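You operate a simulated robot arm through the tools that you are given. There is no shell and no other tool. Be economical: measure what you need, move in short steps, check, and stop when the job is done.

The job below is to be done with a simulated robot arm. You get a single attempt, and the scene is never put back.

Task
Put the orange-labelled white bottle on the shelf under the square tank. Close the bottom drawer of the workbench. Press the blue button of the white meter to switch it off. Put the green-banded bend on top of the small brown box. Push the lower drawer of the lab bench shut. Turn the stirrer knob to LOW. Open the top drawer of the lab bench, take the orange cup from there and put it on top of the clips box, then shut the drawer. Put the green-handled jug in the hand basin bowl. Do these in any order. Set down upright: orange-labelled white bottle, orange cup, green-handled jug.

The check looks at the end state, three seconds after you hand in, the way a careful person would. Anything else that was tipped, shoved, dropped, spilled or broken makes it a failure.

Robot
A 6-joint arm with a two-finger gripper on a trunk, on a base that drives. Base frame: it is fixed to the floor where the robot stands at the start and does not move with it; the origin is under the middle of the robot, x ahead of it, y to its left, z up; the surface under the hand at the start is at about z = 900. Units: mm, rad, N and s.
With the tool pointing down near the work surface it reaches from about 200 to 580 mm from the robot's upright axis, wherever it stands. Its first joint turns from -2.897 to 2.897 rad. Places, roughly: blue button of the white meter [-3500, 3600, 900]; bottom drawer of the workbench [-2800, 3300, 200]; clips box [-6750, 1750, 250]; green-banded bend (7x7x4 cm) [-4000, 3500, 900]; green-handled jug [-5750, 3500, 1000]; hand basin bowl (42x26 cm) [-6540, 3520, 720]; lower drawer of the lab bench [-5100, 3300, 500]; orange cup (7x7x8 cm) [-5100, 3600, 700]; orange-labelled white bottle [500, 0, 1000]; shelf under the square tank [-1300, -1800, 400]; small brown box [-3500, 3500, 1000]; stirrer knob [-5100, 3500, 1000]; top drawer of the lab bench [-5100, 3500, 700]. Payload 2.45 kg.
The TCP is the grasp point between the finger pads, 26 mm short of the fingertips. In the tool frame z runs along the fingers and y along their closing line. The gripper opens to 96 mm. The gripper's body begins 69 mm behind the TCP.
Orientation is that of the tool frame in the base frame, as a unit quaternion [w, x, y, z]. With the fingers straight down and closing along the base's y, the tool's x points along the base's -x, its y along +y and its z along -z.

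Tools
- The arm moves only by the tool arm_command. Its argument "series" is a list that holds one entry, the list of rows, each a list of 7 numbers: the finger opening in mm, from 0 to 96, then the shift along the base's x, y, z in mm, then the turn, a rotation vector about the base's x, y, z in rad. In form: [[[gripper, tx, ty, tz, rx, ry, rz], ...]]. A call has 1 to 12 rows; each row shifts and turns the commanded pose from where the row before left it. Rows are played at 5 a second. More than 50 mm and 0.15 rad between two rows, or a gripper value outside its range, and nothing of the call is played. Where a pose cannot be reached the arm comes as near as it can. A force on the tool above 40 N (or 10 N above the force at the start of the call, whichever is more), or a blocked arm, ends the call early, and 0.2 s more pass. The fingers move at their own pace and stop on an object; they squeeze with about 42 N. The grip force told is the motor's: it shows also when the fingers shut on nothing. Time passes only in rows, and 0.2 s behind the last, so rows that do not move let the fingers close. The reply holds the time, the measured pose of the TCP, the force on the tool along the base axes, the opening and the grip force, in the units named above and with some noise, with the torque about the TCP (base axes, N m) and any sound that the robot's microphone picked up.
- Cameras (640 x 400 px; columns grow to the right, rows downward): "scene" is now at [29.5, 123.2, 1156.9]; the picture's right is [-0.36, -0.93, 0.00], its down [-0.20, 0.08, -0.98] and it looks along [0.91, -0.35, -0.21] (base axes); focal length 273 px, centre (320, 200). "wrist" rides on the gripper at [82, 3, -98] in the tool frame; the picture's right is [-0.04, 1.00, 0.00], its down [-0.73, -0.03, -0.68] and it looks along [-0.68, -0.03, 0.73] (tool axes); focal length 256 px, centre (320, 200). There is no depth. A picture from a camera that has moved, and an enlarged one, comes with that camera's place and axes in the base frame and with its lens.
- camera(camera): a new picture of that camera. No time passes.
- slide_trunk(by): slides the trunk up (or, below 0, down) by that many mm; the arm and the scene camera ride with it, the base frame stays. It gives what a move gives, with no picture.
- steer(legs): drives the robot by 1 to 6 legs, each [ahead, turn to the left] in mm and rad, along the robot's own axes; the way and the turn of a leg run together, so that a leg with both is an arc; at most 1500 mm and 3.142 rad a leg. The arm and the cameras ride along, it lands a little off, and it stops where it bumps. It gives what a move gives.
- aim_head(pan, tilt): turns the head with the scene camera to pan (to the left, within 2.705 rad either way) and tilt (down, from -0.506 to 1.204), counted from straight ahead of the robot. It gives what a move gives.
- zoom(camera, box): a new picture of the part [left, top, right, bottom] of that camera's present view, enlarged. No time passes.
- sign_off(): hands the job in; it is judged then, once.

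Go step by step. Nothing tells you exact positions but the pictures and the camera data: compare them with the known pose of the tool, close in by small moves and look again before you grip or let go. The budget is 207 turns and 184 pictures, counting those below and the enlarged ones. Unless the task says otherwise, let go and move clear before handing in, and close with one line.

The tools are called after "Call:" as name(argument=value, ...) on one line, values as JSON. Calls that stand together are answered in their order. arm_command: Moves the arm, as the interface text tells. Its arguments: {"type":"object","properties":{"series":{"type":"array"}},"required":["series"]} The other tools are called the same way: slide_trunk (by) slides the trunk up or down; steer (legs) drives the base; aim_head (pan, tilt) turns the head that bears the scene camera; camera (camera) takes a picture; zoom (camera, box) takes an enlarged picture of a part of a camera's view; sign_off () hands the job in.

At the start:

```text
t: 0.0
tcp_pos: [435.5, 45.9, 999.7]
ee_rot: [0.0, 0.0, 1.0, 0.0]
wrist_force: [0.5, -0.5, 0.6]
moment: [-0.02, -0.02, 0.02]
gripper_width: 96.0
finger_force: 0.0
trunk travel left (down, up): [-150.0, 0.0]
robot x, y, heading: [-0.8, 1.8, -0.002]
head pan, tilt: [-0.367, 0.216]
```

scene: 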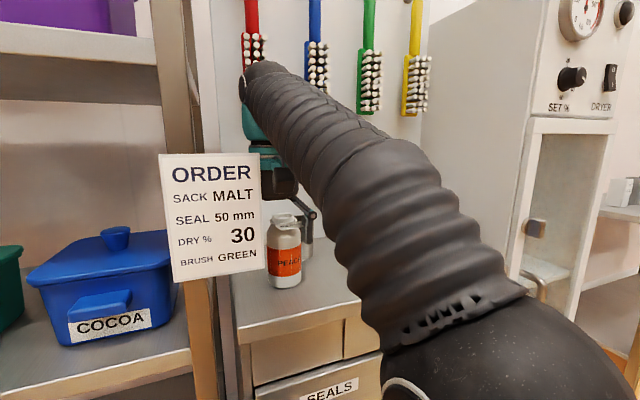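
wrist: 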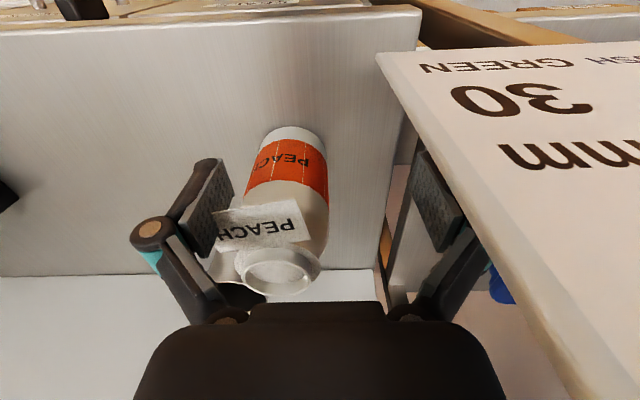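

The bottle with the orange label stands near x≈495, y≈15, and a hanging ORDER card is close to the gripper's left side. I'll look closer before moving.

Call:
zoom(camera="scene", box=[150, 50, 350, 300])

Call:
aim_head(pan=0.3, tilt=0.4)

Call:
camera(camera="scene")

```text
1.60 times, centred on (250, 175) of scene
camera zoom: at [29.5, 123.2, 1156.9], right [-0.36, -0.93, 0.0], down [-0.2, 0.08, -0.98], along [0.91, -0.35, -0.21], focal length 437 px, centre (432, 240)
```

zoom: 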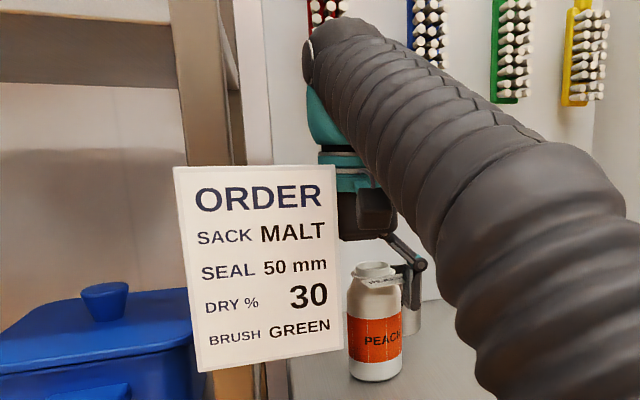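

```text
t: 1.0
tcp_pos: [434.8, 45.3, 1000.1]
ee_rot: [0.0, 0.0, 1.0, 0.0]
wrist_force: [0.5, -0.1, -0.3]
moment: [0.01, 0.01, 0.0]
gripper_width: 95.9
finger_force: 0.0
trunk travel left (down, up): [-150.0, 0.0]
robot x, y, heading: [0.8, -0.6, -0.0]
head pan, tilt: [0.3, 0.4]
```

```text
180 pictures are left
camera scene: at [31.0, 184.0, 1139.8], right [0.29, -0.96, 0.0], down [-0.37, -0.11, -0.92], along [0.88, 0.27, -0.39], focal length 273 px, centre (320, 200)
```

scene: 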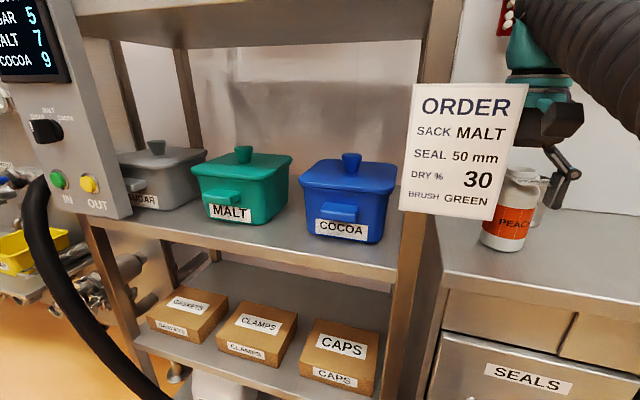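

The card is fixed at the post, and the bottle is clear. Before choosing a grasp, I'll look at the target shelf and the surrounding room from here.

Call:
aim_head(pan=-2.2, tilt=0.2)

Call:
camera(camera="scene")

Call:
aim_head(pan=2.4, tilt=0.2)

Call:
camera(camera="scene")

```text
t: 3.3
tcp_pos: [435.3, 45.0, 999.9]
ee_rot: [0.0, 0.0, 1.0, 0.0]
wrist_force: [0.3, 0.2, 0.1]
moment: [-0.02, 0.02, 0.01]
gripper_width: 96.1
finger_force: 0.1
trunk travel left (down, up): [-150.0, 0.0]
robot x, y, heading: [0.0, -2.1, 0.006]
head pan, tilt: [-2.201, 0.201]
```

```text
179 pictures are left
camera scene: at [-112.4, 81.4, 1158.4], right [-0.81, 0.59, 0.0], down [0.12, 0.16, -0.98], along [-0.58, -0.79, -0.2], focal length 273 px, centre (320, 200)
```

scene: 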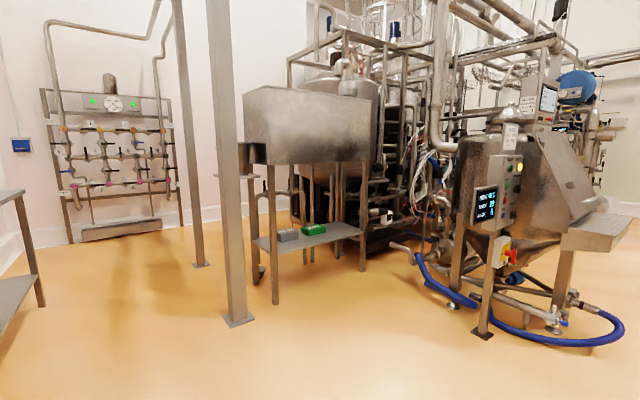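

```text
t: 7.0
tcp_pos: [435.1, 45.4, 999.5]
ee_rot: [0.0, -0.001, 1.0, 0.0]
wrist_force: [0.7, -1.0, -0.3]
moment: [0.01, 0.01, 0.01]
gripper_width: 96.5
finger_force: 0.1
trunk travel left (down, up): [-150.0, 0.0]
robot x, y, heading: [4.4, -1.4, 0.002]
head pan, tilt: [2.4, 0.201]
```

```text
178 pictures are left
camera scene: at [-126.2, 219.7, 1158.4], right [0.68, 0.74, 0.0], down [0.15, -0.13, -0.98], along [-0.72, 0.66, -0.2], focal length 273 px, centre (320, 200)
```

scene: 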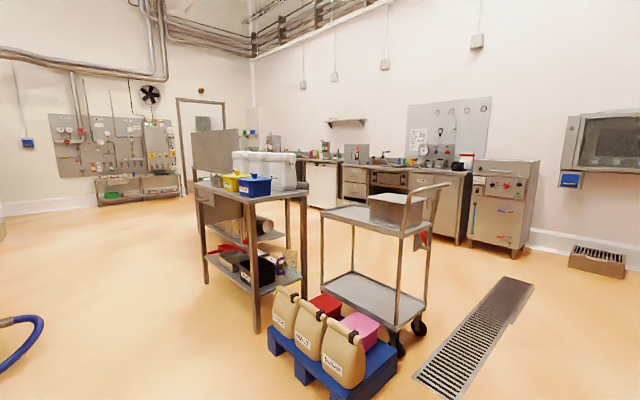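

The tank shelf is an open shelf, so a 45° tilted grasp of the bottle, yawed away from the card, should suit both ends. I'll move sideways first, then tilt.

Call:
arm_command(series=[[[96, -10, -25, 0, 0, 0, 0], [96, -10, -25, 0, 0, 0, 0], [96, -10, -25, 0, 0, 0, 0], [96, -3, 0, 0, 0, -0.13, 0], [96, -3, 0, 0, 0, -0.13, 0], [96, -3, 0, 0, 0, -0.13, 0], [96, -3, 0, 0, 0, -0.13, 0], [96, 0, 0, 0, 0, -0.13, 0], [96, 0, 0, 0, 0, -0.135, 0], [96, 0, 0, 0, 0, 0, 0.135], [96, 0, 0, 0, 0, 0, 0.135], [96, 0, 0, 0, 0, 0, 0.13]]])

Call:
aim_head(pan=-0.3, tilt=0.5)

Call:
camera(camera="scene")

Call:
camera(camera="wrist")

```text
t: 9.6
tcp_pos: [392.1, -29.8, 1000.2]
ee_rot: [0.375, -0.185, 0.905, 0.077]
wrist_force: [0.1, 0.7, 0.1]
moment: [-0.04, 0.0, -0.04]
gripper_width: 95.8
finger_force: 0.0
trunk travel left (down, up): [-150.0, 0.0]
robot x, y, heading: [1.8, 0.6, 0.003]
head pan, tilt: [2.4, 0.201]
```

```text
t: 12.0
tcp_pos: [393.2, -30.2, 999.7]
ee_rot: [0.374, -0.184, 0.906, 0.076]
wrist_force: [0.1, 0.1, -0.6]
moment: [0.02, 0.01, -0.01]
gripper_width: 96.1
finger_force: 0.2
trunk travel left (down, up): [-150.0, 0.0]
robot x, y, heading: [2.3, -0.0, -0.002]
head pan, tilt: [-0.3, 0.499]
```

```text
177 pictures are left
camera scene: at [29.3, 129.8, 1130.7], right [-0.3, -0.96, 0.0], down [-0.46, 0.14, -0.88], along [0.84, -0.26, -0.48], focal length 273 px, centre (320, 200)
```

scene: 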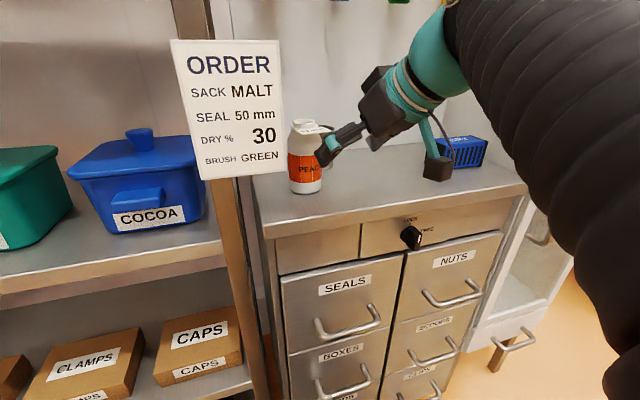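

```text
176 pictures are left
camera wrist: at [273.7, -78.1, 1012.1], right [-0.36, 0.93, 0.03], down [0.05, -0.01, 1.0], along [0.93, 0.36, -0.04], focal length 256 px, centre (320, 200)
```

wrist: 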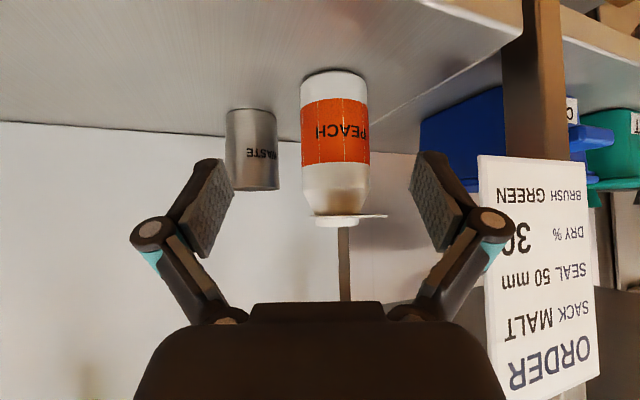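

The bottle sits about 105 mm ahead, slightly left of the fingers, and there is a WASTE can behind it with enough clearance. I'll lower and advance.

Call:
arm_command(series=[[[96, 0, 0, -25, 0, 0, 0], [96, -3, 7, -25, 0, 0, 0], [96, 25, 11, 0, 0, 0, 0], [96, 25, 11, 0, 0, 0, 0], [96, 20, 8, 0, 0, 0, 0]]])

Call:
camera(camera="wrist")

Call:
zoom(camera="scene", box=[220, 80, 420, 205])

```text
t: 13.2
tcp_pos: [460.3, 6.5, 951.1]
ee_rot: [0.375, -0.185, 0.905, 0.077]
wrist_force: [0.0, -0.7, -0.1]
moment: [-0.01, -0.02, 0.0]
gripper_width: 96.2
finger_force: 0.1
trunk travel left (down, up): [-150.0, 0.0]
robot x, y, heading: [-0.4, -0.5, 0.001]
head pan, tilt: [-0.3, 0.499]
```

```text
175 pictures are left
camera wrist: at [341.2, -41.5, 963.3], right [-0.36, 0.93, 0.03], down [0.05, -0.01, 1.0], along [0.93, 0.36, -0.04], focal length 256 px, centre (320, 200)
```

wrist: 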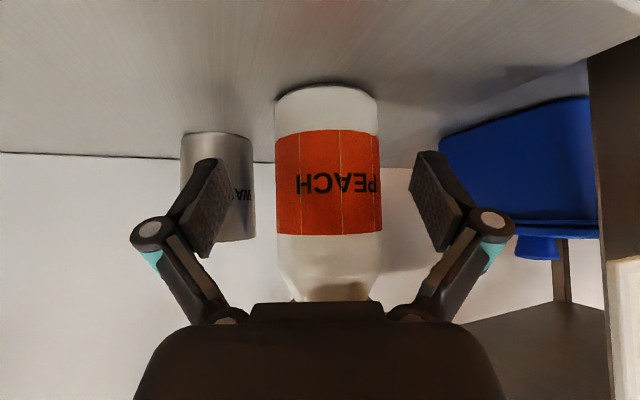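

```text
3.20 times, centred on (320, 142) of scene
camera zoom: at [29.1, 129.8, 1130.7], right [-0.3, -0.96, 0.0], down [-0.46, 0.14, -0.88], along [0.84, -0.26, -0.48], focal length 875 px, centre (320, 384)
```

zoom: 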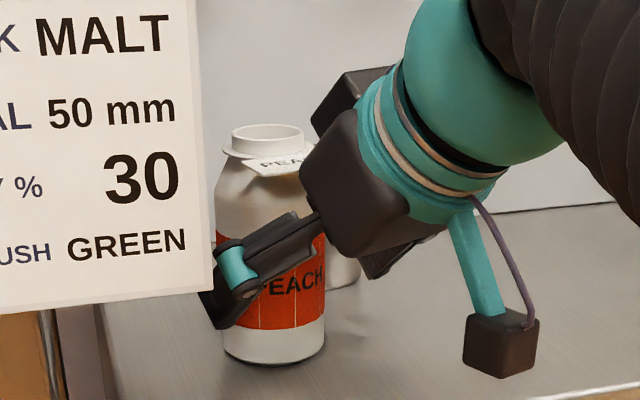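

Well centred; about 36 mm further forward, then close.

Call:
arm_command(series=[[[96, 17, 7, 0, 0, 0, 0], [96, 16, 7, 0, 0, 0, 0], [40, 0, 0, 0, 0, 0, 0], [40, 0, 0, 0, 0, 0, 0], [40, 0, 0, 0, 0, 0, 0]]])

Call:
camera(camera="wrist")

```text
t: 14.4
tcp_pos: [493.9, 19.7, 951.2]
ee_rot: [0.376, -0.185, 0.905, 0.077]
wrist_force: [1.4, -0.2, 7.4]
moment: [-0.1, -0.12, -0.02]
gripper_width: 56.8
finger_force: 41.6
trunk travel left (down, up): [-150.0, 0.0]
robot x, y, heading: [-0.9, 2.4, 0.004]
head pan, tilt: [-0.3, 0.499]
```

```text
173 pictures are left
camera wrist: at [374.2, -27.4, 963.7], right [-0.36, 0.93, 0.03], down [0.05, -0.01, 1.0], along [0.93, 0.36, -0.04], focal length 256 px, centre (320, 200)
```

wrist: 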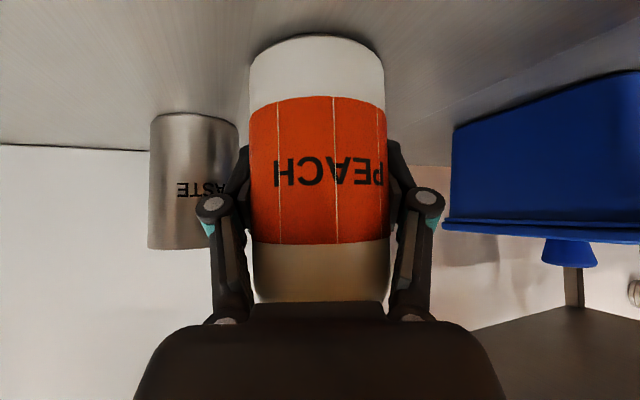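

Gripped at 57 mm. Lift and retreat along the approach line.

Call:
arm_command(series=[[[40, 0, 0, 15, 0, 0, 0], [40, 0, 0, 25, 0, 0, 0], [40, -34, -15, 10, 0, 0, 0], [40, -34, -15, 0, 0, 0, 0], [40, -34, -15, 0, 0, 0, 0], [40, -34, -15, 0, 0, 0, 0], [40, -20, -9, 0, 0, 0, 0]]])

Call:
aim_head(pan=-2.2, tilt=0.35)

Call:
zoom(camera="scene", box=[180, 50, 420, 300])

Call:
camera(camera="wrist")

```text
t: 16.1
tcp_pos: [358.4, -13.0, 987.8]
ee_rot: [0.351, -0.25, 0.894, 0.123]
wrist_force: [0.4, -1.2, -2.7]
moment: [0.04, -0.06, 0.0]
gripper_width: 56.9
finger_force: 42.0
trunk travel left (down, up): [-150.0, 0.0]
robot x, y, heading: [0.3, 1.1, -0.004]
head pan, tilt: [-0.3, 0.499]
stopped in row 7: the arm was blocked; the commanded pose is now the measured one
```

```text
t: 18.0
tcp_pos: [359.2, -13.1, 988.1]
ee_rot: [0.351, -0.25, 0.894, 0.122]
wrist_force: [0.0, -0.5, -2.8]
moment: [0.03, -0.05, -0.02]
gripper_width: 57.2
finger_force: 42.4
trunk travel left (down, up): [-150.0, 0.0]
robot x, y, heading: [1.4, 1.0, 0.001]
head pan, tilt: [-2.201, 0.351]
```

```text
1.60 times, centred on (300, 175) of scene
camera zoom: at [-112.3, 81.4, 1144.4], right [-0.81, 0.59, 0.0], down [0.2, 0.28, -0.94], along [-0.55, -0.76, -0.34], focal length 437 px, centre (352, 240)
```

zoom: 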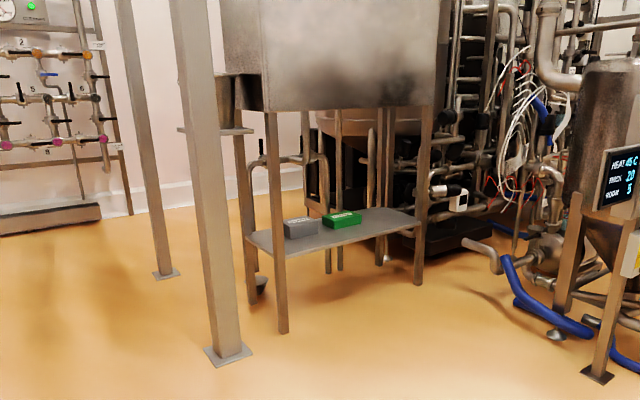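

```text
171 pictures are left
camera wrist: at [249.7, -79.8, 1003.1], right [-0.51, 0.86, 0.07], down [0.09, -0.03, 1.0], along [0.86, 0.51, -0.06], focal length 256 px, centre (320, 200)
```

wrist: 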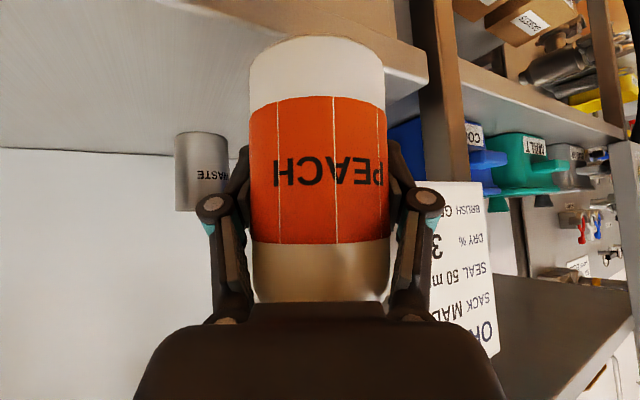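

The blocked stop looks like the arm's own inner limit, with the bottle held well. The tank shelf spans roughly x −1780…−920, y −1970…−1580; I'll drive to stand before its free right half.

Call:
steer(legs=[[-400, 0], [0, -2.377], [1450, 0], [0, 0.807]])

Call:
aim_head(pan=0, tilt=0.5)

Call:
camera(camera="scene")

Call:
camera(camera="wrist")

```text
t: 35.0
tcp_pos: [-1456.2, -1325.9, 987.8]
ee_rot: [0.335, 0.456, 0.809, -0.161]
wrist_force: [0.8, -0.2, -2.3]
moment: [0.01, -0.04, 0.0]
gripper_width: 57.2
finger_force: 42.2
trunk travel left (down, up): [-150.0, 0.0]
robot x, y, heading: [-1443.5, -965.9, -1.573]
head pan, tilt: [-2.201, 0.351]
```

```text
t: 37.0
tcp_pos: [-1456.1, -1325.8, 985.4]
ee_rot: [0.335, 0.457, 0.808, -0.161]
wrist_force: [-0.3, 0.3, -2.0]
moment: [0.0, -0.04, 0.0]
gripper_width: 57.0
finger_force: 42.2
trunk travel left (down, up): [-150.0, 0.0]
robot x, y, heading: [-1441.0, -964.0, -1.571]
head pan, tilt: [0.0, 0.499]
```

```text
170 pictures are left
camera scene: at [-1306.4, -997.0, 1132.7], right [-0.97, 0.26, 0.0], down [0.12, 0.44, -0.89], along [-0.23, -0.86, -0.46], focal length 273 px, centre (320, 200)
```

scene: 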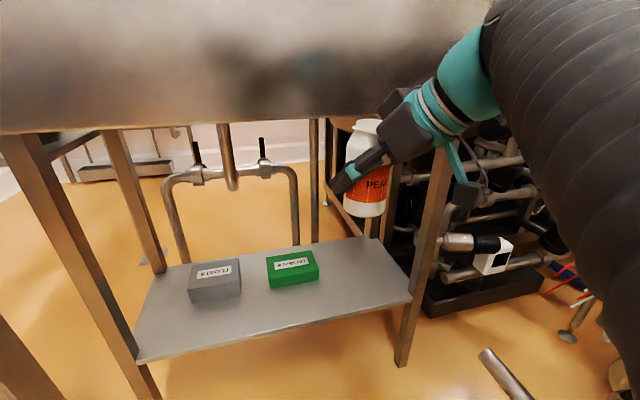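

```text
169 pictures are left
camera wrist: at [-1522.0, -1219.7, 1002.0], right [0.86, 0.51, 0.07], down [-0.03, -0.09, 1.0], along [0.51, -0.86, -0.07], focal length 256 px, centre (320, 200)
```

wrist: 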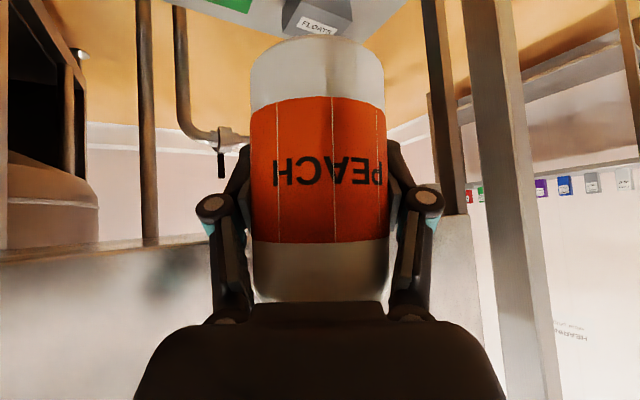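

The shelf's free right end is around (−1640, −1685); the tank bottom is at about z≈1015, so there is plenty of gap. I'll shift the robot right and closer, lower the trunk, and straighten the wrist.

Call:
slide_trunk(by=-150)

Call:
steer(legs=[[0, -0.7], [255, 0], [0, 0.7]])

Call:
arm_command(series=[[[40, 0, 0, 0, -0.046, 0.019, 0], [40, 0, -20, -30, 0, 0, -0.1], [40, 0, -20, -30, 0, 0, -0.1], [40, 0, -20, -30, 0, 0, -0.1], [40, 0, -20, -30, 0, 0, -0.1]]])

Call:
camera(camera="scene")

```text
t: 38.8
tcp_pos: [-1457.6, -1327.4, 837.3]
ee_rot: [0.335, 0.457, 0.808, -0.16]
wrist_force: [0.2, 0.2, -2.4]
moment: [0.0, 0.0, 0.0]
gripper_width: 57.1
finger_force: 41.9
trunk travel left (down, up): [0.0, 150.0]
robot x, y, heading: [-1444.2, -965.3, -1.573]
head pan, tilt: [0.0, 0.499]
```

```text
t: 44.4
tcp_pos: [-1617.4, -1518.1, 835.3]
ee_rot: [0.336, 0.454, 0.81, -0.158]
wrist_force: [-0.7, 0.2, -2.4]
moment: [-0.02, 0.02, 0.04]
gripper_width: 57.1
finger_force: 42.0
trunk travel left (down, up): [0.0, 150.0]
robot x, y, heading: [-1604.6, -1157.8, -1.567]
head pan, tilt: [0.0, 0.499]
```

```text
t: 45.6
tcp_pos: [-1618.0, -1599.3, 715.2]
ee_rot: [0.296, 0.597, 0.704, -0.245]
wrist_force: [-0.2, 0.3, -1.9]
moment: [-0.04, -0.01, -0.05]
gripper_width: 56.9
finger_force: 41.4
trunk travel left (down, up): [0.0, 150.0]
robot x, y, heading: [-1601.6, -1158.7, -1.563]
head pan, tilt: [0.0, 0.499]
```

```text
168 pictures are left
camera scene: at [-1444.4, -1189.2, 980.7], right [-1.0, -0.01, 0.0], down [0.0, 0.48, -0.88], along [0.01, -0.88, -0.48], focal length 273 px, centre (320, 200)
```

scene: 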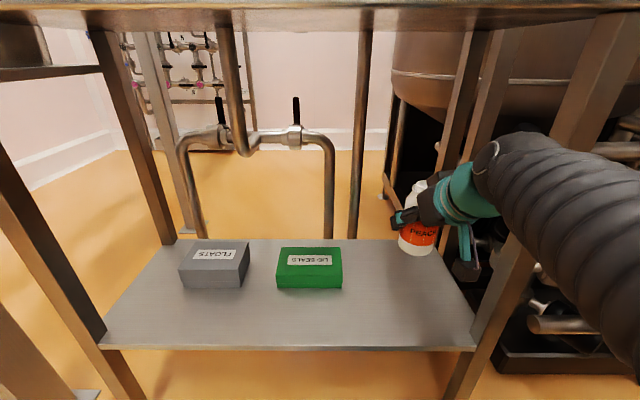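

Shelf clear at the target. Extend and lower to roughly 30 mm above the shelf.

Call:
arm_command(series=[[[40, 0, -20, -25, 0, 0, 0], [40, 0, -20, -35, 0, 0, 0], [40, 0, -20, -40, 0, 0, 0], [40, 0, -15, -40, 0, 0, 0], [40, 0, 0, -40, 0, 0, 0], [40, 0, 0, -40, 0, 0, 0]]])

Call:
camera(camera="scene")

Call:
camera(camera="wrist")

```text
t: 47.0
tcp_pos: [-1616.2, -1672.0, 495.8]
ee_rot: [0.295, 0.597, 0.705, -0.245]
wrist_force: [-0.1, -0.7, -1.9]
moment: [-0.04, -0.01, 0.01]
gripper_width: 57.2
finger_force: 42.1
trunk travel left (down, up): [0.0, 150.0]
robot x, y, heading: [-1604.0, -1157.3, -1.571]
head pan, tilt: [0.0, 0.499]
```

```text
167 pictures are left
camera scene: at [-1444.4, -1189.2, 980.7], right [-1.0, -0.01, 0.0], down [0.0, 0.48, -0.88], along [0.01, -0.88, -0.48], focal length 273 px, centre (320, 200)
```

scene: 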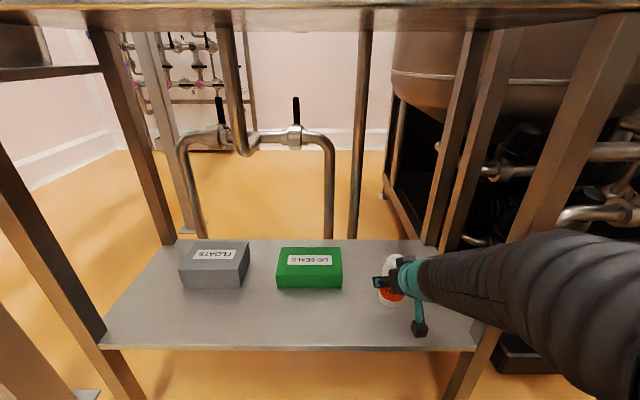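

```text
166 pictures are left
camera wrist: at [-1634.9, -1547.7, 508.4], right [0.99, 0.14, 0.04], down [-0.03, -0.04, 1.0], along [0.14, -0.99, -0.04], focal length 256 px, centre (320, 200)
```

wrist: 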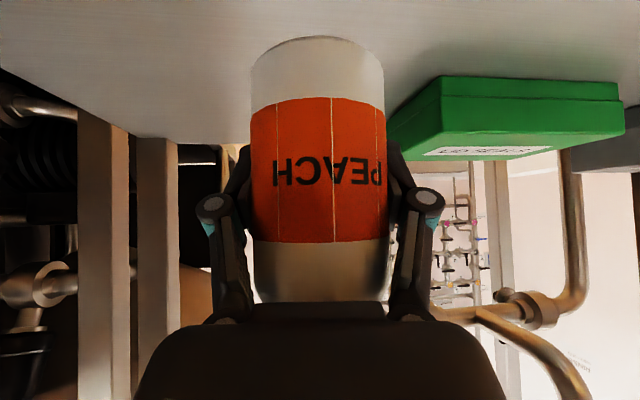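

Clearances fine. Lower gently until contact.

Call:
arm_command(series=[[[40, 0, 0, -20, 0, 0, 0], [40, 0, 0, -14, 0, 0, 0], [40, 0, 0, -4, 0, 0, 0], [40, 0, 0, -3, 0, 0, 0]]])

Call:
camera(camera="wrist")

```text
t: 48.0
tcp_pos: [-1617.8, -1673.9, 455.6]
ee_rot: [0.296, 0.597, 0.705, -0.244]
wrist_force: [-0.1, -0.6, -2.3]
moment: [-0.03, 0.02, -0.01]
gripper_width: 57.2
finger_force: 41.7
trunk travel left (down, up): [0.0, 150.0]
robot x, y, heading: [-1605.6, -1161.5, -1.572]
head pan, tilt: [0.0, 0.499]
```

```text
165 pictures are left
camera wrist: at [-1634.9, -1548.3, 466.7], right [0.99, 0.14, 0.04], down [-0.03, -0.04, 1.0], along [0.14, -0.99, -0.04], focal length 256 px, centre (320, 200)
```

wrist: 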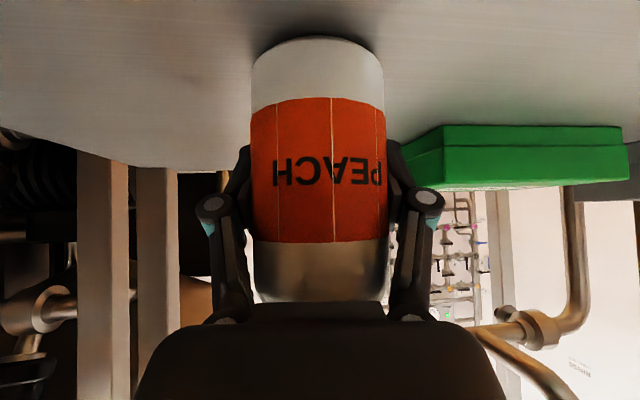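

Call:
arm_command(series=[[[40, 0, 0, -2, 0, 0, 0], [40, 0, 0, -2, 0, 0, 0], [40, 0, 0, -2, 0, 0, 0], [40, 0, 0, -1, 0, 0, 0]]])

```text
t: 49.0
tcp_pos: [-1615.3, -1674.0, 451.1]
ee_rot: [0.299, 0.595, 0.705, -0.246]
wrist_force: [1.4, 3.2, 29.9]
moment: [0.17, 0.24, -0.18]
gripper_width: 57.4
finger_force: 41.9
trunk travel left (down, up): [0.0, 150.0]
robot x, y, heading: [-1604.4, -1157.7, -1.568]
head pan, tilt: [0.0, 0.499]
```

Contact felt. Ease, open, and back out.

Call:
arm_command(series=[[[40, 0, 0, 2, 0, 0, 0], [70, 0, 0, 0, 0, 0, 0], [96, 0, 0, 0, 0, 0, 0], [96, 0, 0, 0, 0, 0, 0], [96, -3, 20, 0, 0, 0, 0], [96, -5, 35, 0, 0, 0, 0], [96, -6, 40, 0, 0, 0, 0], [96, 0, 10, 30, 0, 0, 0]]])

Call:
camera(camera="wrist")

```text
t: 50.8
tcp_pos: [-1643.4, -1612.0, 505.1]
ee_rot: [0.296, 0.597, 0.705, -0.244]
wrist_force: [-0.1, 0.7, 0.1]
moment: [-0.01, 0.02, 0.0]
gripper_width: 96.0
finger_force: 0.0
out of reach, approached as far as the arm can: row 6, 7
trunk travel left (down, up): [0.0, 150.0]
robot x, y, heading: [-1606.6, -1156.3, -1.564]
head pan, tilt: [0.0, 0.499]
```

```text
164 pictures are left
camera wrist: at [-1661.4, -1487.4, 517.2], right [0.99, 0.14, 0.04], down [-0.03, -0.04, 1.0], along [0.14, -0.99, -0.04], focal length 256 px, centre (320, 200)
```

wrist: 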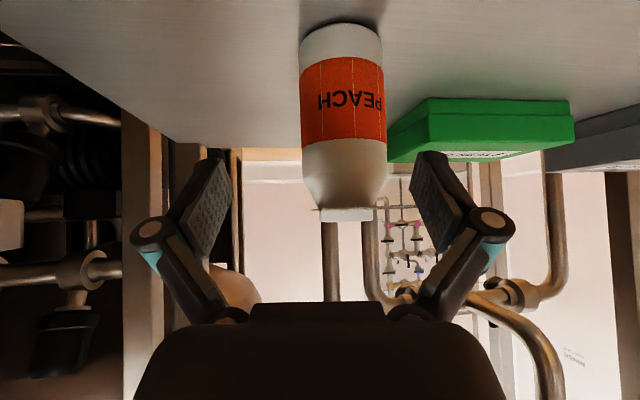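

The bottle stands upright on the shelf. I'll raise and fold the arm, then look again.

Call:
arm_command(series=[[[96, 0, 10, 45, 0, 0, 0], [96, 0, 10, 45, 0, 0, 0], [96, 0, 15, 45, 0, 0, 0], [96, 0, 20, 45, 0, 0, 0], [96, 0, 20, 45, 0, 0, 0], [96, 0, 20, 40, 0, 0, 0]]])

Call:
camera(camera="scene")

```text
t: 52.2
tcp_pos: [-1639.7, -1516.7, 774.0]
ee_rot: [0.296, 0.597, 0.704, -0.244]
wrist_force: [-0.1, -1.3, 0.4]
moment: [-0.01, -0.01, 0.0]
gripper_width: 95.9
finger_force: 0.0
trunk travel left (down, up): [0.0, 150.0]
robot x, y, heading: [-1603.7, -1155.7, -1.567]
head pan, tilt: [0.0, 0.499]
```

```text
163 pictures are left
camera scene: at [-1444.4, -1189.2, 980.6], right [-1.0, -0.01, 0.0], down [0.0, 0.48, -0.88], along [0.01, -0.88, -0.48], focal length 273 px, centre (320, 200)
```

scene: 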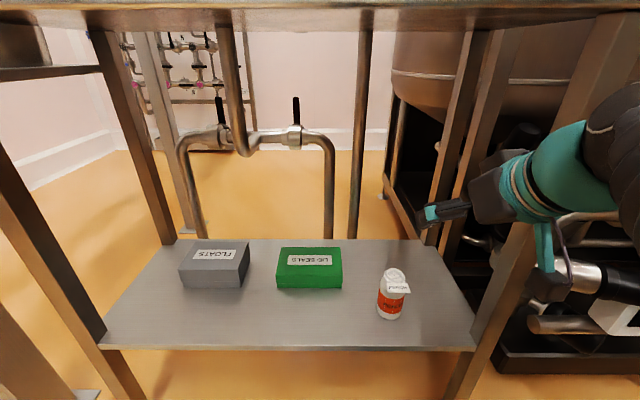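

Bottle task done. Now I'll back away from the tank and drive around the hopper toward the middle of the room, then look at the workbench.

Call:
steer(legs=[[-200, 0], [0, -0.886], [-1030, 0], [0, -0.972], [1150, 0], [900, 0]])

Call:
slide_trunk(by=150)

Call:
aim_head(pan=-1.3, tilt=0.3)

Call:
camera(camera="scene")

```text
t: 69.7
tcp_pos: [-2288.2, 172.1, 773.6]
ee_rot: [-0.019, 0.922, -0.059, -0.383]
wrist_force: [-0.3, -0.3, -1.1]
moment: [-0.02, 0.03, 0.02]
gripper_width: 96.0
finger_force: 0.1
trunk travel left (down, up): [0.0, 150.0]
robot x, y, heading: [-1956.3, 37.6, 2.868]
head pan, tilt: [0.0, 0.499]
stopped in leg 6: the robot was blocked; the commanded pose is now the measured one
```

```text
t: 71.4
tcp_pos: [-2285.6, 175.3, 925.0]
ee_rot: [-0.018, 0.921, -0.059, -0.384]
wrist_force: [0.1, -0.6, 0.4]
moment: [0.0, -0.01, -0.02]
gripper_width: 95.9
finger_force: 0.0
trunk travel left (down, up): [-150.0, 0.0]
robot x, y, heading: [-1948.3, 37.1, 2.862]
head pan, tilt: [0.0, 0.499]
```

```text
t: 72.9
tcp_pos: [-2285.8, 174.6, 924.3]
ee_rot: [-0.019, 0.921, -0.059, -0.384]
wrist_force: [-0.2, -0.1, 0.6]
moment: [0.01, -0.01, -0.01]
gripper_width: 95.9
finger_force: 0.0
trunk travel left (down, up): [-150.0, 0.0]
robot x, y, heading: [-1951.3, 37.0, 2.866]
head pan, tilt: [-1.3, 0.3]
```

```text
162 pictures are left
camera scene: at [-1927.3, -39.9, 1150.2], right [1.0, -0.01, -0.01], down [-0.01, -0.29, -0.96], along [0.0, 0.96, -0.29], focal length 273 px, centre (320, 200)
```

scene: 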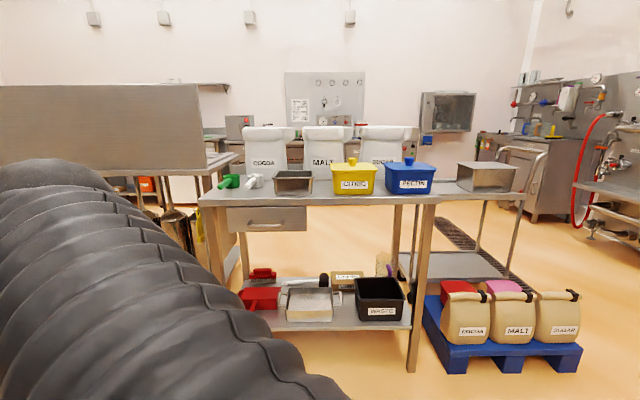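

The base was blocked at (−1951, 37); I need to see what is ahead.

Call:
aim_head(pan=0.2, tilt=0.5)

Call:
camera(camera="scene")

Call:
aim_head(pan=1.2, tilt=0.7)

Call:
camera(camera="scene")

```text
t: 74.5
tcp_pos: [-2286.6, 175.3, 924.4]
ee_rot: [-0.018, 0.922, -0.058, -0.383]
wrist_force: [0.1, 0.0, -1.0]
moment: [-0.03, 0.0, -0.02]
gripper_width: 95.9
finger_force: 0.1
trunk travel left (down, up): [-150.0, 0.0]
robot x, y, heading: [-1954.4, 35.6, 2.866]
head pan, tilt: [0.201, 0.499]
```

```text
161 pictures are left
camera scene: at [-2019.0, -125.9, 1132.1], right [0.08, 1.0, 0.0], down [0.47, -0.04, -0.88], along [-0.88, 0.07, -0.47], focal length 273 px, centre (320, 200)
```

scene: 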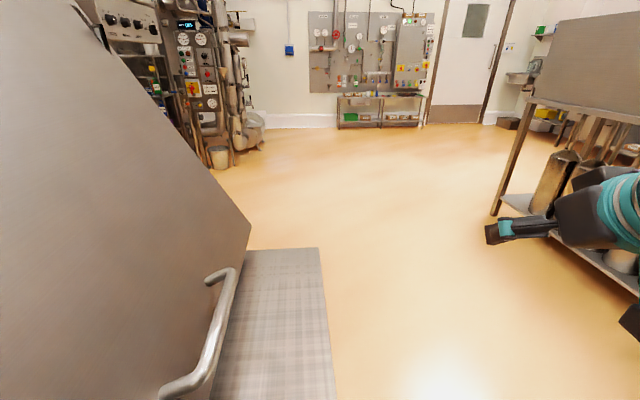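

```text
t: 75.8
tcp_pos: [-2286.1, 175.0, 923.9]
ee_rot: [-0.019, 0.922, -0.059, -0.383]
wrist_force: [-0.3, 0.2, -0.3]
moment: [0.01, -0.02, 0.03]
gripper_width: 95.8
finger_force: 0.2
trunk travel left (down, up): [-150.0, 0.0]
robot x, y, heading: [-1950.7, 35.4, 2.867]
head pan, tilt: [1.201, 0.7]
```

```text
160 pictures are left
camera scene: at [-1979.8, -200.7, 1113.9], right [-0.8, 0.6, 0.01], down [0.38, 0.51, -0.77], along [-0.47, -0.61, -0.64], focal length 273 px, centre (320, 200)
```

scene: 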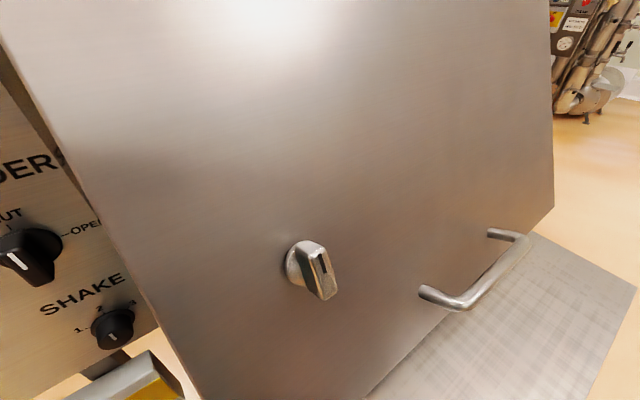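

The hopper with its step platform is on the left. I'll back off, swing wider, and go west around the second table toward the bench corridor.

Call:
steer(legs=[[-200, 0], [0, -0.438], [715, 0], [0, 0.54], [1050, 0], [1000, 0]])

Call:
aim_head(pan=-1.2, tilt=0.35)

Call:
camera(camera="scene")

```text
t: 93.4
tcp_pos: [-4655.6, 848.9, 921.9]
ee_rot: [0.007, 0.924, 0.003, -0.382]
wrist_force: [0.0, 1.2, 0.5]
moment: [0.05, 0.0, 0.01]
gripper_width: 96.1
finger_force: 0.1
trunk travel left (down, up): [-150.0, 0.0]
robot x, y, heading: [-4304.7, 759.5, 2.997]
head pan, tilt: [1.201, 0.7]
```

```text
t: 95.6
tcp_pos: [-4656.6, 850.0, 923.4]
ee_rot: [0.006, 0.924, 0.002, -0.381]
wrist_force: [0.1, -0.5, -0.8]
moment: [-0.02, 0.03, -0.01]
gripper_width: 96.0
finger_force: 0.1
trunk travel left (down, up): [-150.0, 0.0]
robot x, y, heading: [-4305.3, 755.9, 2.995]
head pan, tilt: [-1.201, 0.351]
```

```text
159 pictures are left
camera scene: at [-4286.4, 682.8, 1144.4], right [0.98, 0.22, 0.0], down [0.08, -0.34, -0.94], along [-0.21, 0.92, -0.34], focal length 273 px, centre (320, 200)
```

scene: 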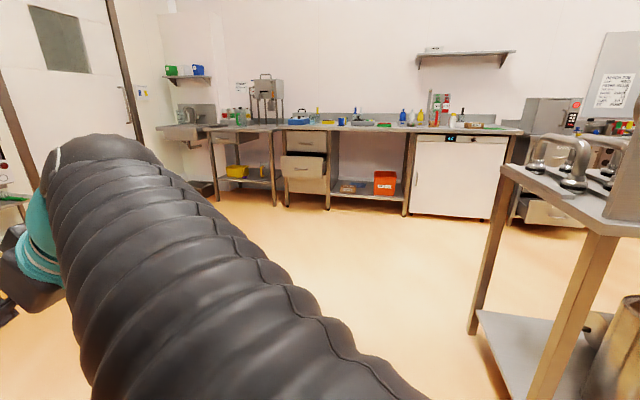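

Good view: the lab bench with its open lower drawer, and the workbench to the right. Drive north into the corridor between the tables and benches.

Call:
steer(legs=[[0, -1.424], [1400, 0], [250, 0]])

Call:
aim_head(pan=-0.9, tilt=0.35)

Call:
camera(camera="scene")

Call:
aim_head(pan=0.6, tilt=0.35)

Call:
camera(camera="scene")

```text
t: 107.5
tcp_pos: [-4272.3, 2773.4, 922.3]
ee_rot: [-0.243, 0.703, -0.599, -0.294]
wrist_force: [0.2, 0.6, -0.3]
moment: [0.01, -0.03, 0.0]
gripper_width: 96.0
finger_force: 0.0
trunk travel left (down, up): [-150.0, 0.0]
robot x, y, heading: [-4307.4, 2410.8, 1.574]
head pan, tilt: [-1.201, 0.351]
```

```text
t: 108.3
tcp_pos: [-4270.3, 2774.3, 922.8]
ee_rot: [-0.244, 0.703, -0.6, -0.294]
wrist_force: [-0.5, -0.1, -0.3]
moment: [-0.01, -0.01, -0.02]
gripper_width: 95.7
finger_force: 0.0
trunk travel left (down, up): [-150.0, 0.0]
robot x, y, heading: [-4311.5, 2413.9, 1.578]
head pan, tilt: [-0.901, 0.351]
```

```text
158 pictures are left
camera scene: at [-4389.8, 2408.9, 1144.4], right [0.62, -0.78, 0.0], down [-0.27, -0.21, -0.94], along [0.73, 0.59, -0.34], focal length 273 px, centre (320, 200)
```

scene: 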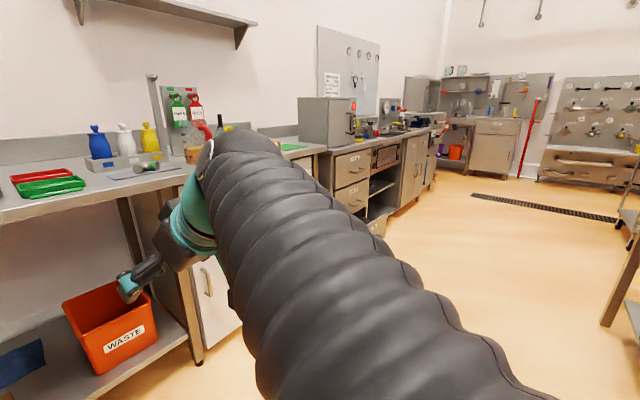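

```text
t: 109.9
tcp_pos: [-4270.9, 2772.8, 921.6]
ee_rot: [-0.243, 0.704, -0.599, -0.295]
wrist_force: [-0.5, 0.1, -0.4]
moment: [-0.01, -0.01, 0.0]
gripper_width: 96.1
finger_force: 0.0
trunk travel left (down, up): [-150.0, 0.0]
robot x, y, heading: [-4308.9, 2411.3, 1.579]
head pan, tilt: [0.6, 0.351]
```

```text
157 pictures are left
camera scene: at [-4515.5, 2427.2, 1144.4], right [0.82, 0.57, 0.0], down [0.2, -0.28, -0.94], along [-0.53, 0.77, -0.34], focal length 273 px, centre (320, 200)
```

scene: 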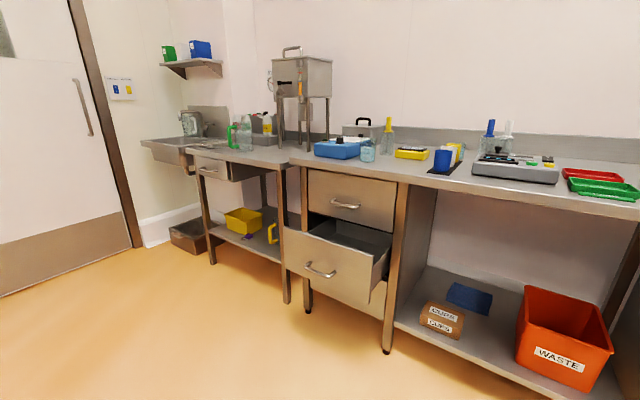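

I can see the lab bench's open lower drawer and, to the right, what may be the green-banded bend near the coloured bottles. I'll drive to face the bend/meter region and zoom.

Call:
steer(legs=[[0, -1.571], [500, 0], [0, 1.571]])

Call:
aim_head(pan=0.0, tilt=0.4)

Call:
camera(camera="scene")

```text
t: 120.5
tcp_pos: [-3753.8, 2758.6, 922.7]
ee_rot: [-0.25, 0.69, -0.615, -0.288]
wrist_force: [1.0, 0.1, 0.6]
moment: [0.01, -0.02, -0.02]
gripper_width: 96.1
finger_force: 0.1
trunk travel left (down, up): [-150.0, 0.0]
robot x, y, heading: [-3808.4, 2396.9, 1.531]
head pan, tilt: [0.6, 0.351]
```

```text
t: 121.5
tcp_pos: [-3754.9, 2759.3, 923.3]
ee_rot: [-0.251, 0.689, -0.616, -0.288]
wrist_force: [0.6, -0.8, -0.4]
moment: [0.01, 0.03, 0.0]
gripper_width: 96.3
finger_force: 0.1
trunk travel left (down, up): [-150.0, 0.0]
robot x, y, heading: [-3807.1, 2397.0, 1.53]
head pan, tilt: [0.0, 0.4]
```

```text
156 pictures are left
camera scene: at [-3962.3, 2437.5, 1139.8], right [1.0, -0.04, 0.0], down [-0.01, -0.39, -0.92], along [0.04, 0.92, -0.39], focal length 273 px, centre (320, 200)
```

scene: 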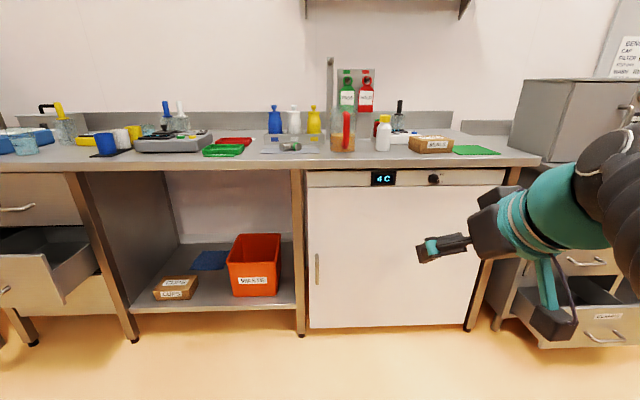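

Call:
zoom(camera="scene", box=[240, 60, 540, 190])

Call:
zoom(camera="scene", box=[480, 60, 640, 360])

```text
2.13 times, centred on (390, 125) of scene
camera zoom: at [-3962.3, 2437.5, 1139.8], right [1.0, -0.04, 0.0], down [-0.01, -0.39, -0.92], along [0.04, 0.92, -0.39], focal length 583 px, centre (171, 360)
```

zoom: 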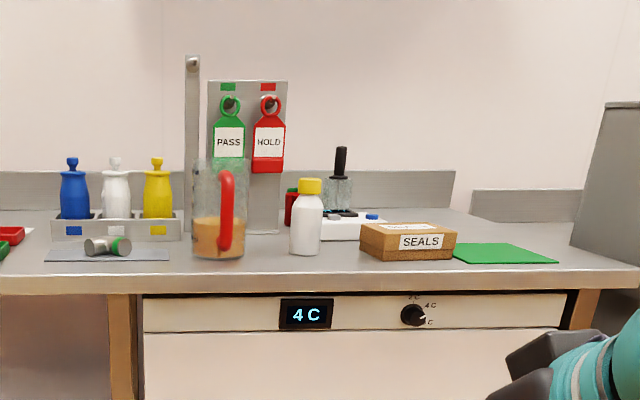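

```text
1.33 times, centred on (560, 210) of scene
camera zoom: at [-3962.3, 2437.5, 1139.8], right [1.0, -0.04, 0.0], down [-0.01, -0.39, -0.92], along [0.04, 0.92, -0.39], focal length 364 px, centre (0, 187)
```

zoom: 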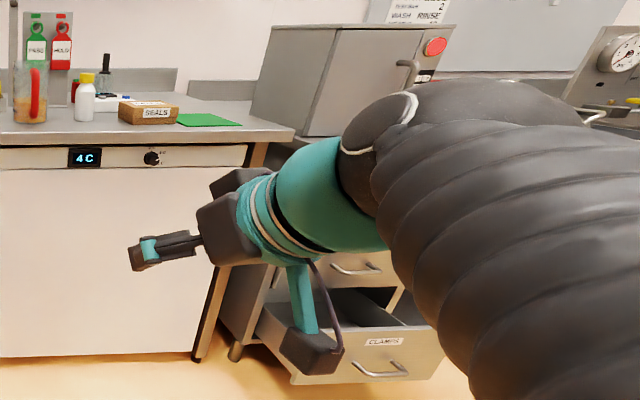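

The bend lies on a grey mat near (−4040, 3508); SEALS is the small brown box near (−3515, 3410); the white meter is behind it near (−3490, 3660); the CLAMPS drawer at the workbench bottom is open. I'll raise the arm and drive to face the bend.

Call:
arm_command(series=[[[96, 0, 0, 40, 0, 0, 0], [96, 0, 0, 40, 0, 0, 0], [96, 0, 0, 40, 0, 0, 0], [96, 0, 0, 30, 0, 0, 0]]])

Call:
steer(legs=[[0, 0.402], [590, 0], [0, -0.362]])

Call:
camera(camera="scene")

Call:
camera(camera="wrist")

```text
t: 122.5
tcp_pos: [-3753.7, 2760.2, 1073.7]
ee_rot: [-0.251, 0.69, -0.615, -0.288]
wrist_force: [0.6, 0.0, 1.3]
moment: [-0.02, 0.01, -0.03]
gripper_width: 96.0
finger_force: 0.0
trunk travel left (down, up): [-150.0, 0.0]
robot x, y, heading: [-3808.1, 2399.2, 1.535]
head pan, tilt: [0.0, 0.4]
```

```text
t: 128.2
tcp_pos: [-3978.0, 3319.8, 1073.1]
ee_rot: [-0.245, 0.701, -0.602, -0.293]
wrist_force: [0.2, -0.3, -0.3]
moment: [0.01, -0.01, 0.01]
gripper_width: 95.8
finger_force: 0.0
trunk travel left (down, up): [-150.0, 0.0]
robot x, y, heading: [-4018.1, 2958.4, 1.567]
head pan, tilt: [0.0, 0.4]
```

```text
153 pictures are left
camera scene: at [-4177.1, 2989.8, 1141.4], right [1.0, 0.03, 0.0], down [0.01, -0.37, -0.93], along [-0.03, 0.93, -0.37], focal length 273 px, centre (320, 200)
```

scene: 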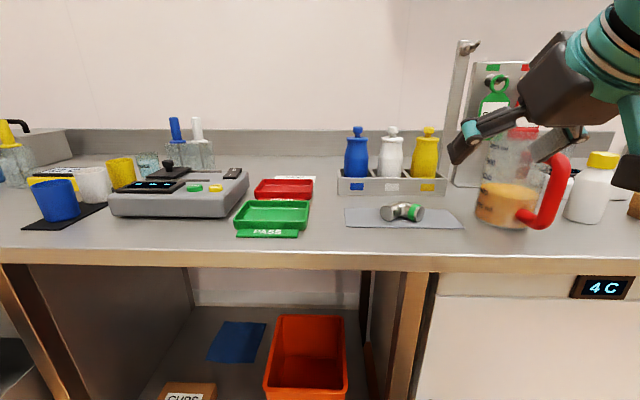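

```text
152 pictures are left
camera wrist: at [-3960.9, 3192.0, 1084.9], right [-0.99, -0.13, 0.04], down [0.03, 0.05, 1.0], along [-0.13, 0.99, -0.04], focal length 256 px, centre (320, 200)
```

wrist: 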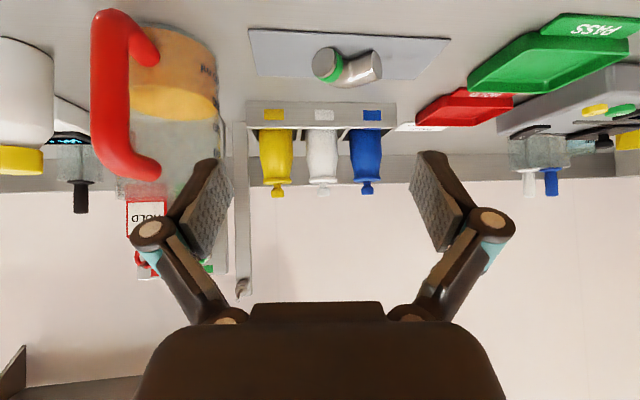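

Bend at about (−4034, 3491). I'll turn the tool to point down above it and look.

Call:
arm_command(series=[[[96, -9, 20, 0, -0.13, 0, 0], [96, -9, 20, 0, -0.13, 0, 0], [96, -9, 20, 0, -0.13, 0, 0], [96, -9, 20, -5, -0.13, 0, 0], [96, -10, 20, -5, -0.13, 0, 0], [96, -10, 20, -5, -0.135, 0, 0]]])

Call:
camera(camera="wrist")

Call:
zoom(camera="scene", box=[330, 100, 490, 240])

```text
t: 129.6
tcp_pos: [-4037.2, 3428.2, 1005.1]
ee_rot: [0.04, 0.741, -0.669, -0.042]
wrist_force: [0.2, -0.7, 1.0]
moment: [0.07, 0.01, 0.0]
gripper_width: 96.0
finger_force: 0.0
out of reach, approached as far as the arm can: row 5, 6
trunk travel left (down, up): [-150.0, 0.0]
robot x, y, heading: [-4018.5, 2956.6, 1.57]
head pan, tilt: [0.0, 0.4]
```

```text
151 pictures are left
camera wrist: at [-4022.0, 3345.9, 1101.8], right [-0.99, -0.06, 0.12], down [0.03, 0.73, 0.68], along [-0.13, 0.68, -0.73], focal length 256 px, centre (320, 200)
```

wrist: 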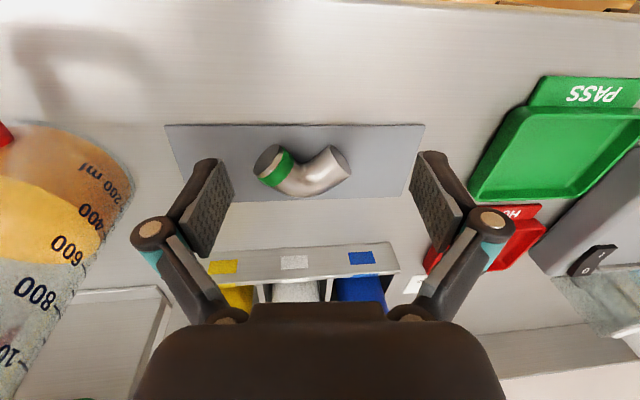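

```text
2.86 times, centred on (410, 170) of scene
camera zoom: at [-4173.6, 2989.2, 1139.9], right [1.0, 0.0, 0.0], down [0.0, -0.39, -0.92], along [0.0, 0.92, -0.39], focal length 781 px, centre (63, 286)
```

zoom: 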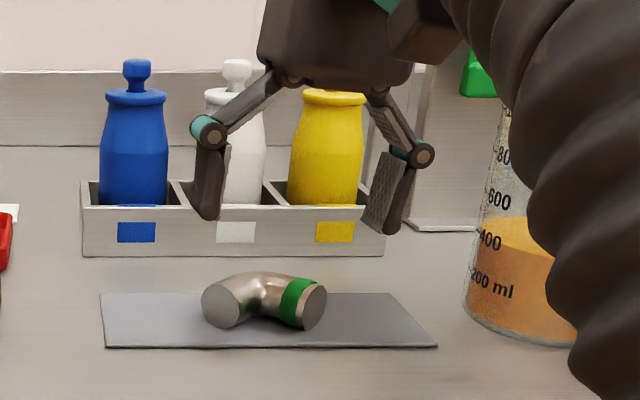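

The bend is an elbow with its apex away from me; I'll grip it across the apex with the fingers closing along y. I'll level the tool and turn it 90°.

Call:
arm_command(series=[[[96, 0, 0, 0, 0, -0.117, 0], [96, 0, 6, 0, 0, 0, -0.143], [96, 0, 6, 0, 0, 0, -0.143], [96, 0, 6, 0, 0, 0, -0.143], [96, 0, 6, 0, 0, 0, -0.143], [96, 0, 6, 0, 0, 0, -0.143], [96, 0, 6, 0, 0, 0, -0.143], [96, 0, 6, 0, 0, 0, -0.143], [96, 0, 6, 0, 0, 0, -0.143], [96, 0, 4, 0, 0, 0, -0.143], [96, 0, 2, 0, 0, 0, -0.143]]])

Call:
camera(camera="wrist")

```text
t: 132.0
tcp_pos: [-4038.0, 3479.7, 990.1]
ee_rot: [-0.003, -0.12, 0.993, 0.001]
wrist_force: [-0.2, 0.4, -0.3]
moment: [0.03, -0.03, -0.01]
gripper_width: 96.1
finger_force: 0.1
out of reach, approached as far as the arm can: row 2, 5, 7, 11
trunk travel left (down, up): [-150.0, 0.0]
robot x, y, heading: [-4019.1, 2957.6, 1.568]
head pan, tilt: [0.0, 0.4]
```

```text
149 pictures are left
camera wrist: at [-4117.1, 3461.6, 1089.3], right [-0.2, 0.98, 0.0], down [0.73, 0.15, 0.67], along [0.66, 0.14, -0.74], focal length 256 px, centre (320, 200)
```

wrist: 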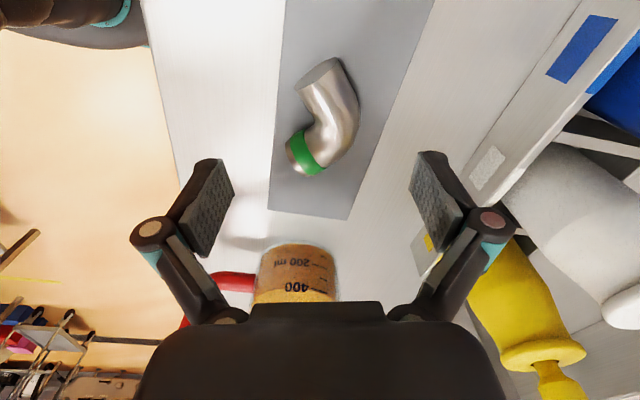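

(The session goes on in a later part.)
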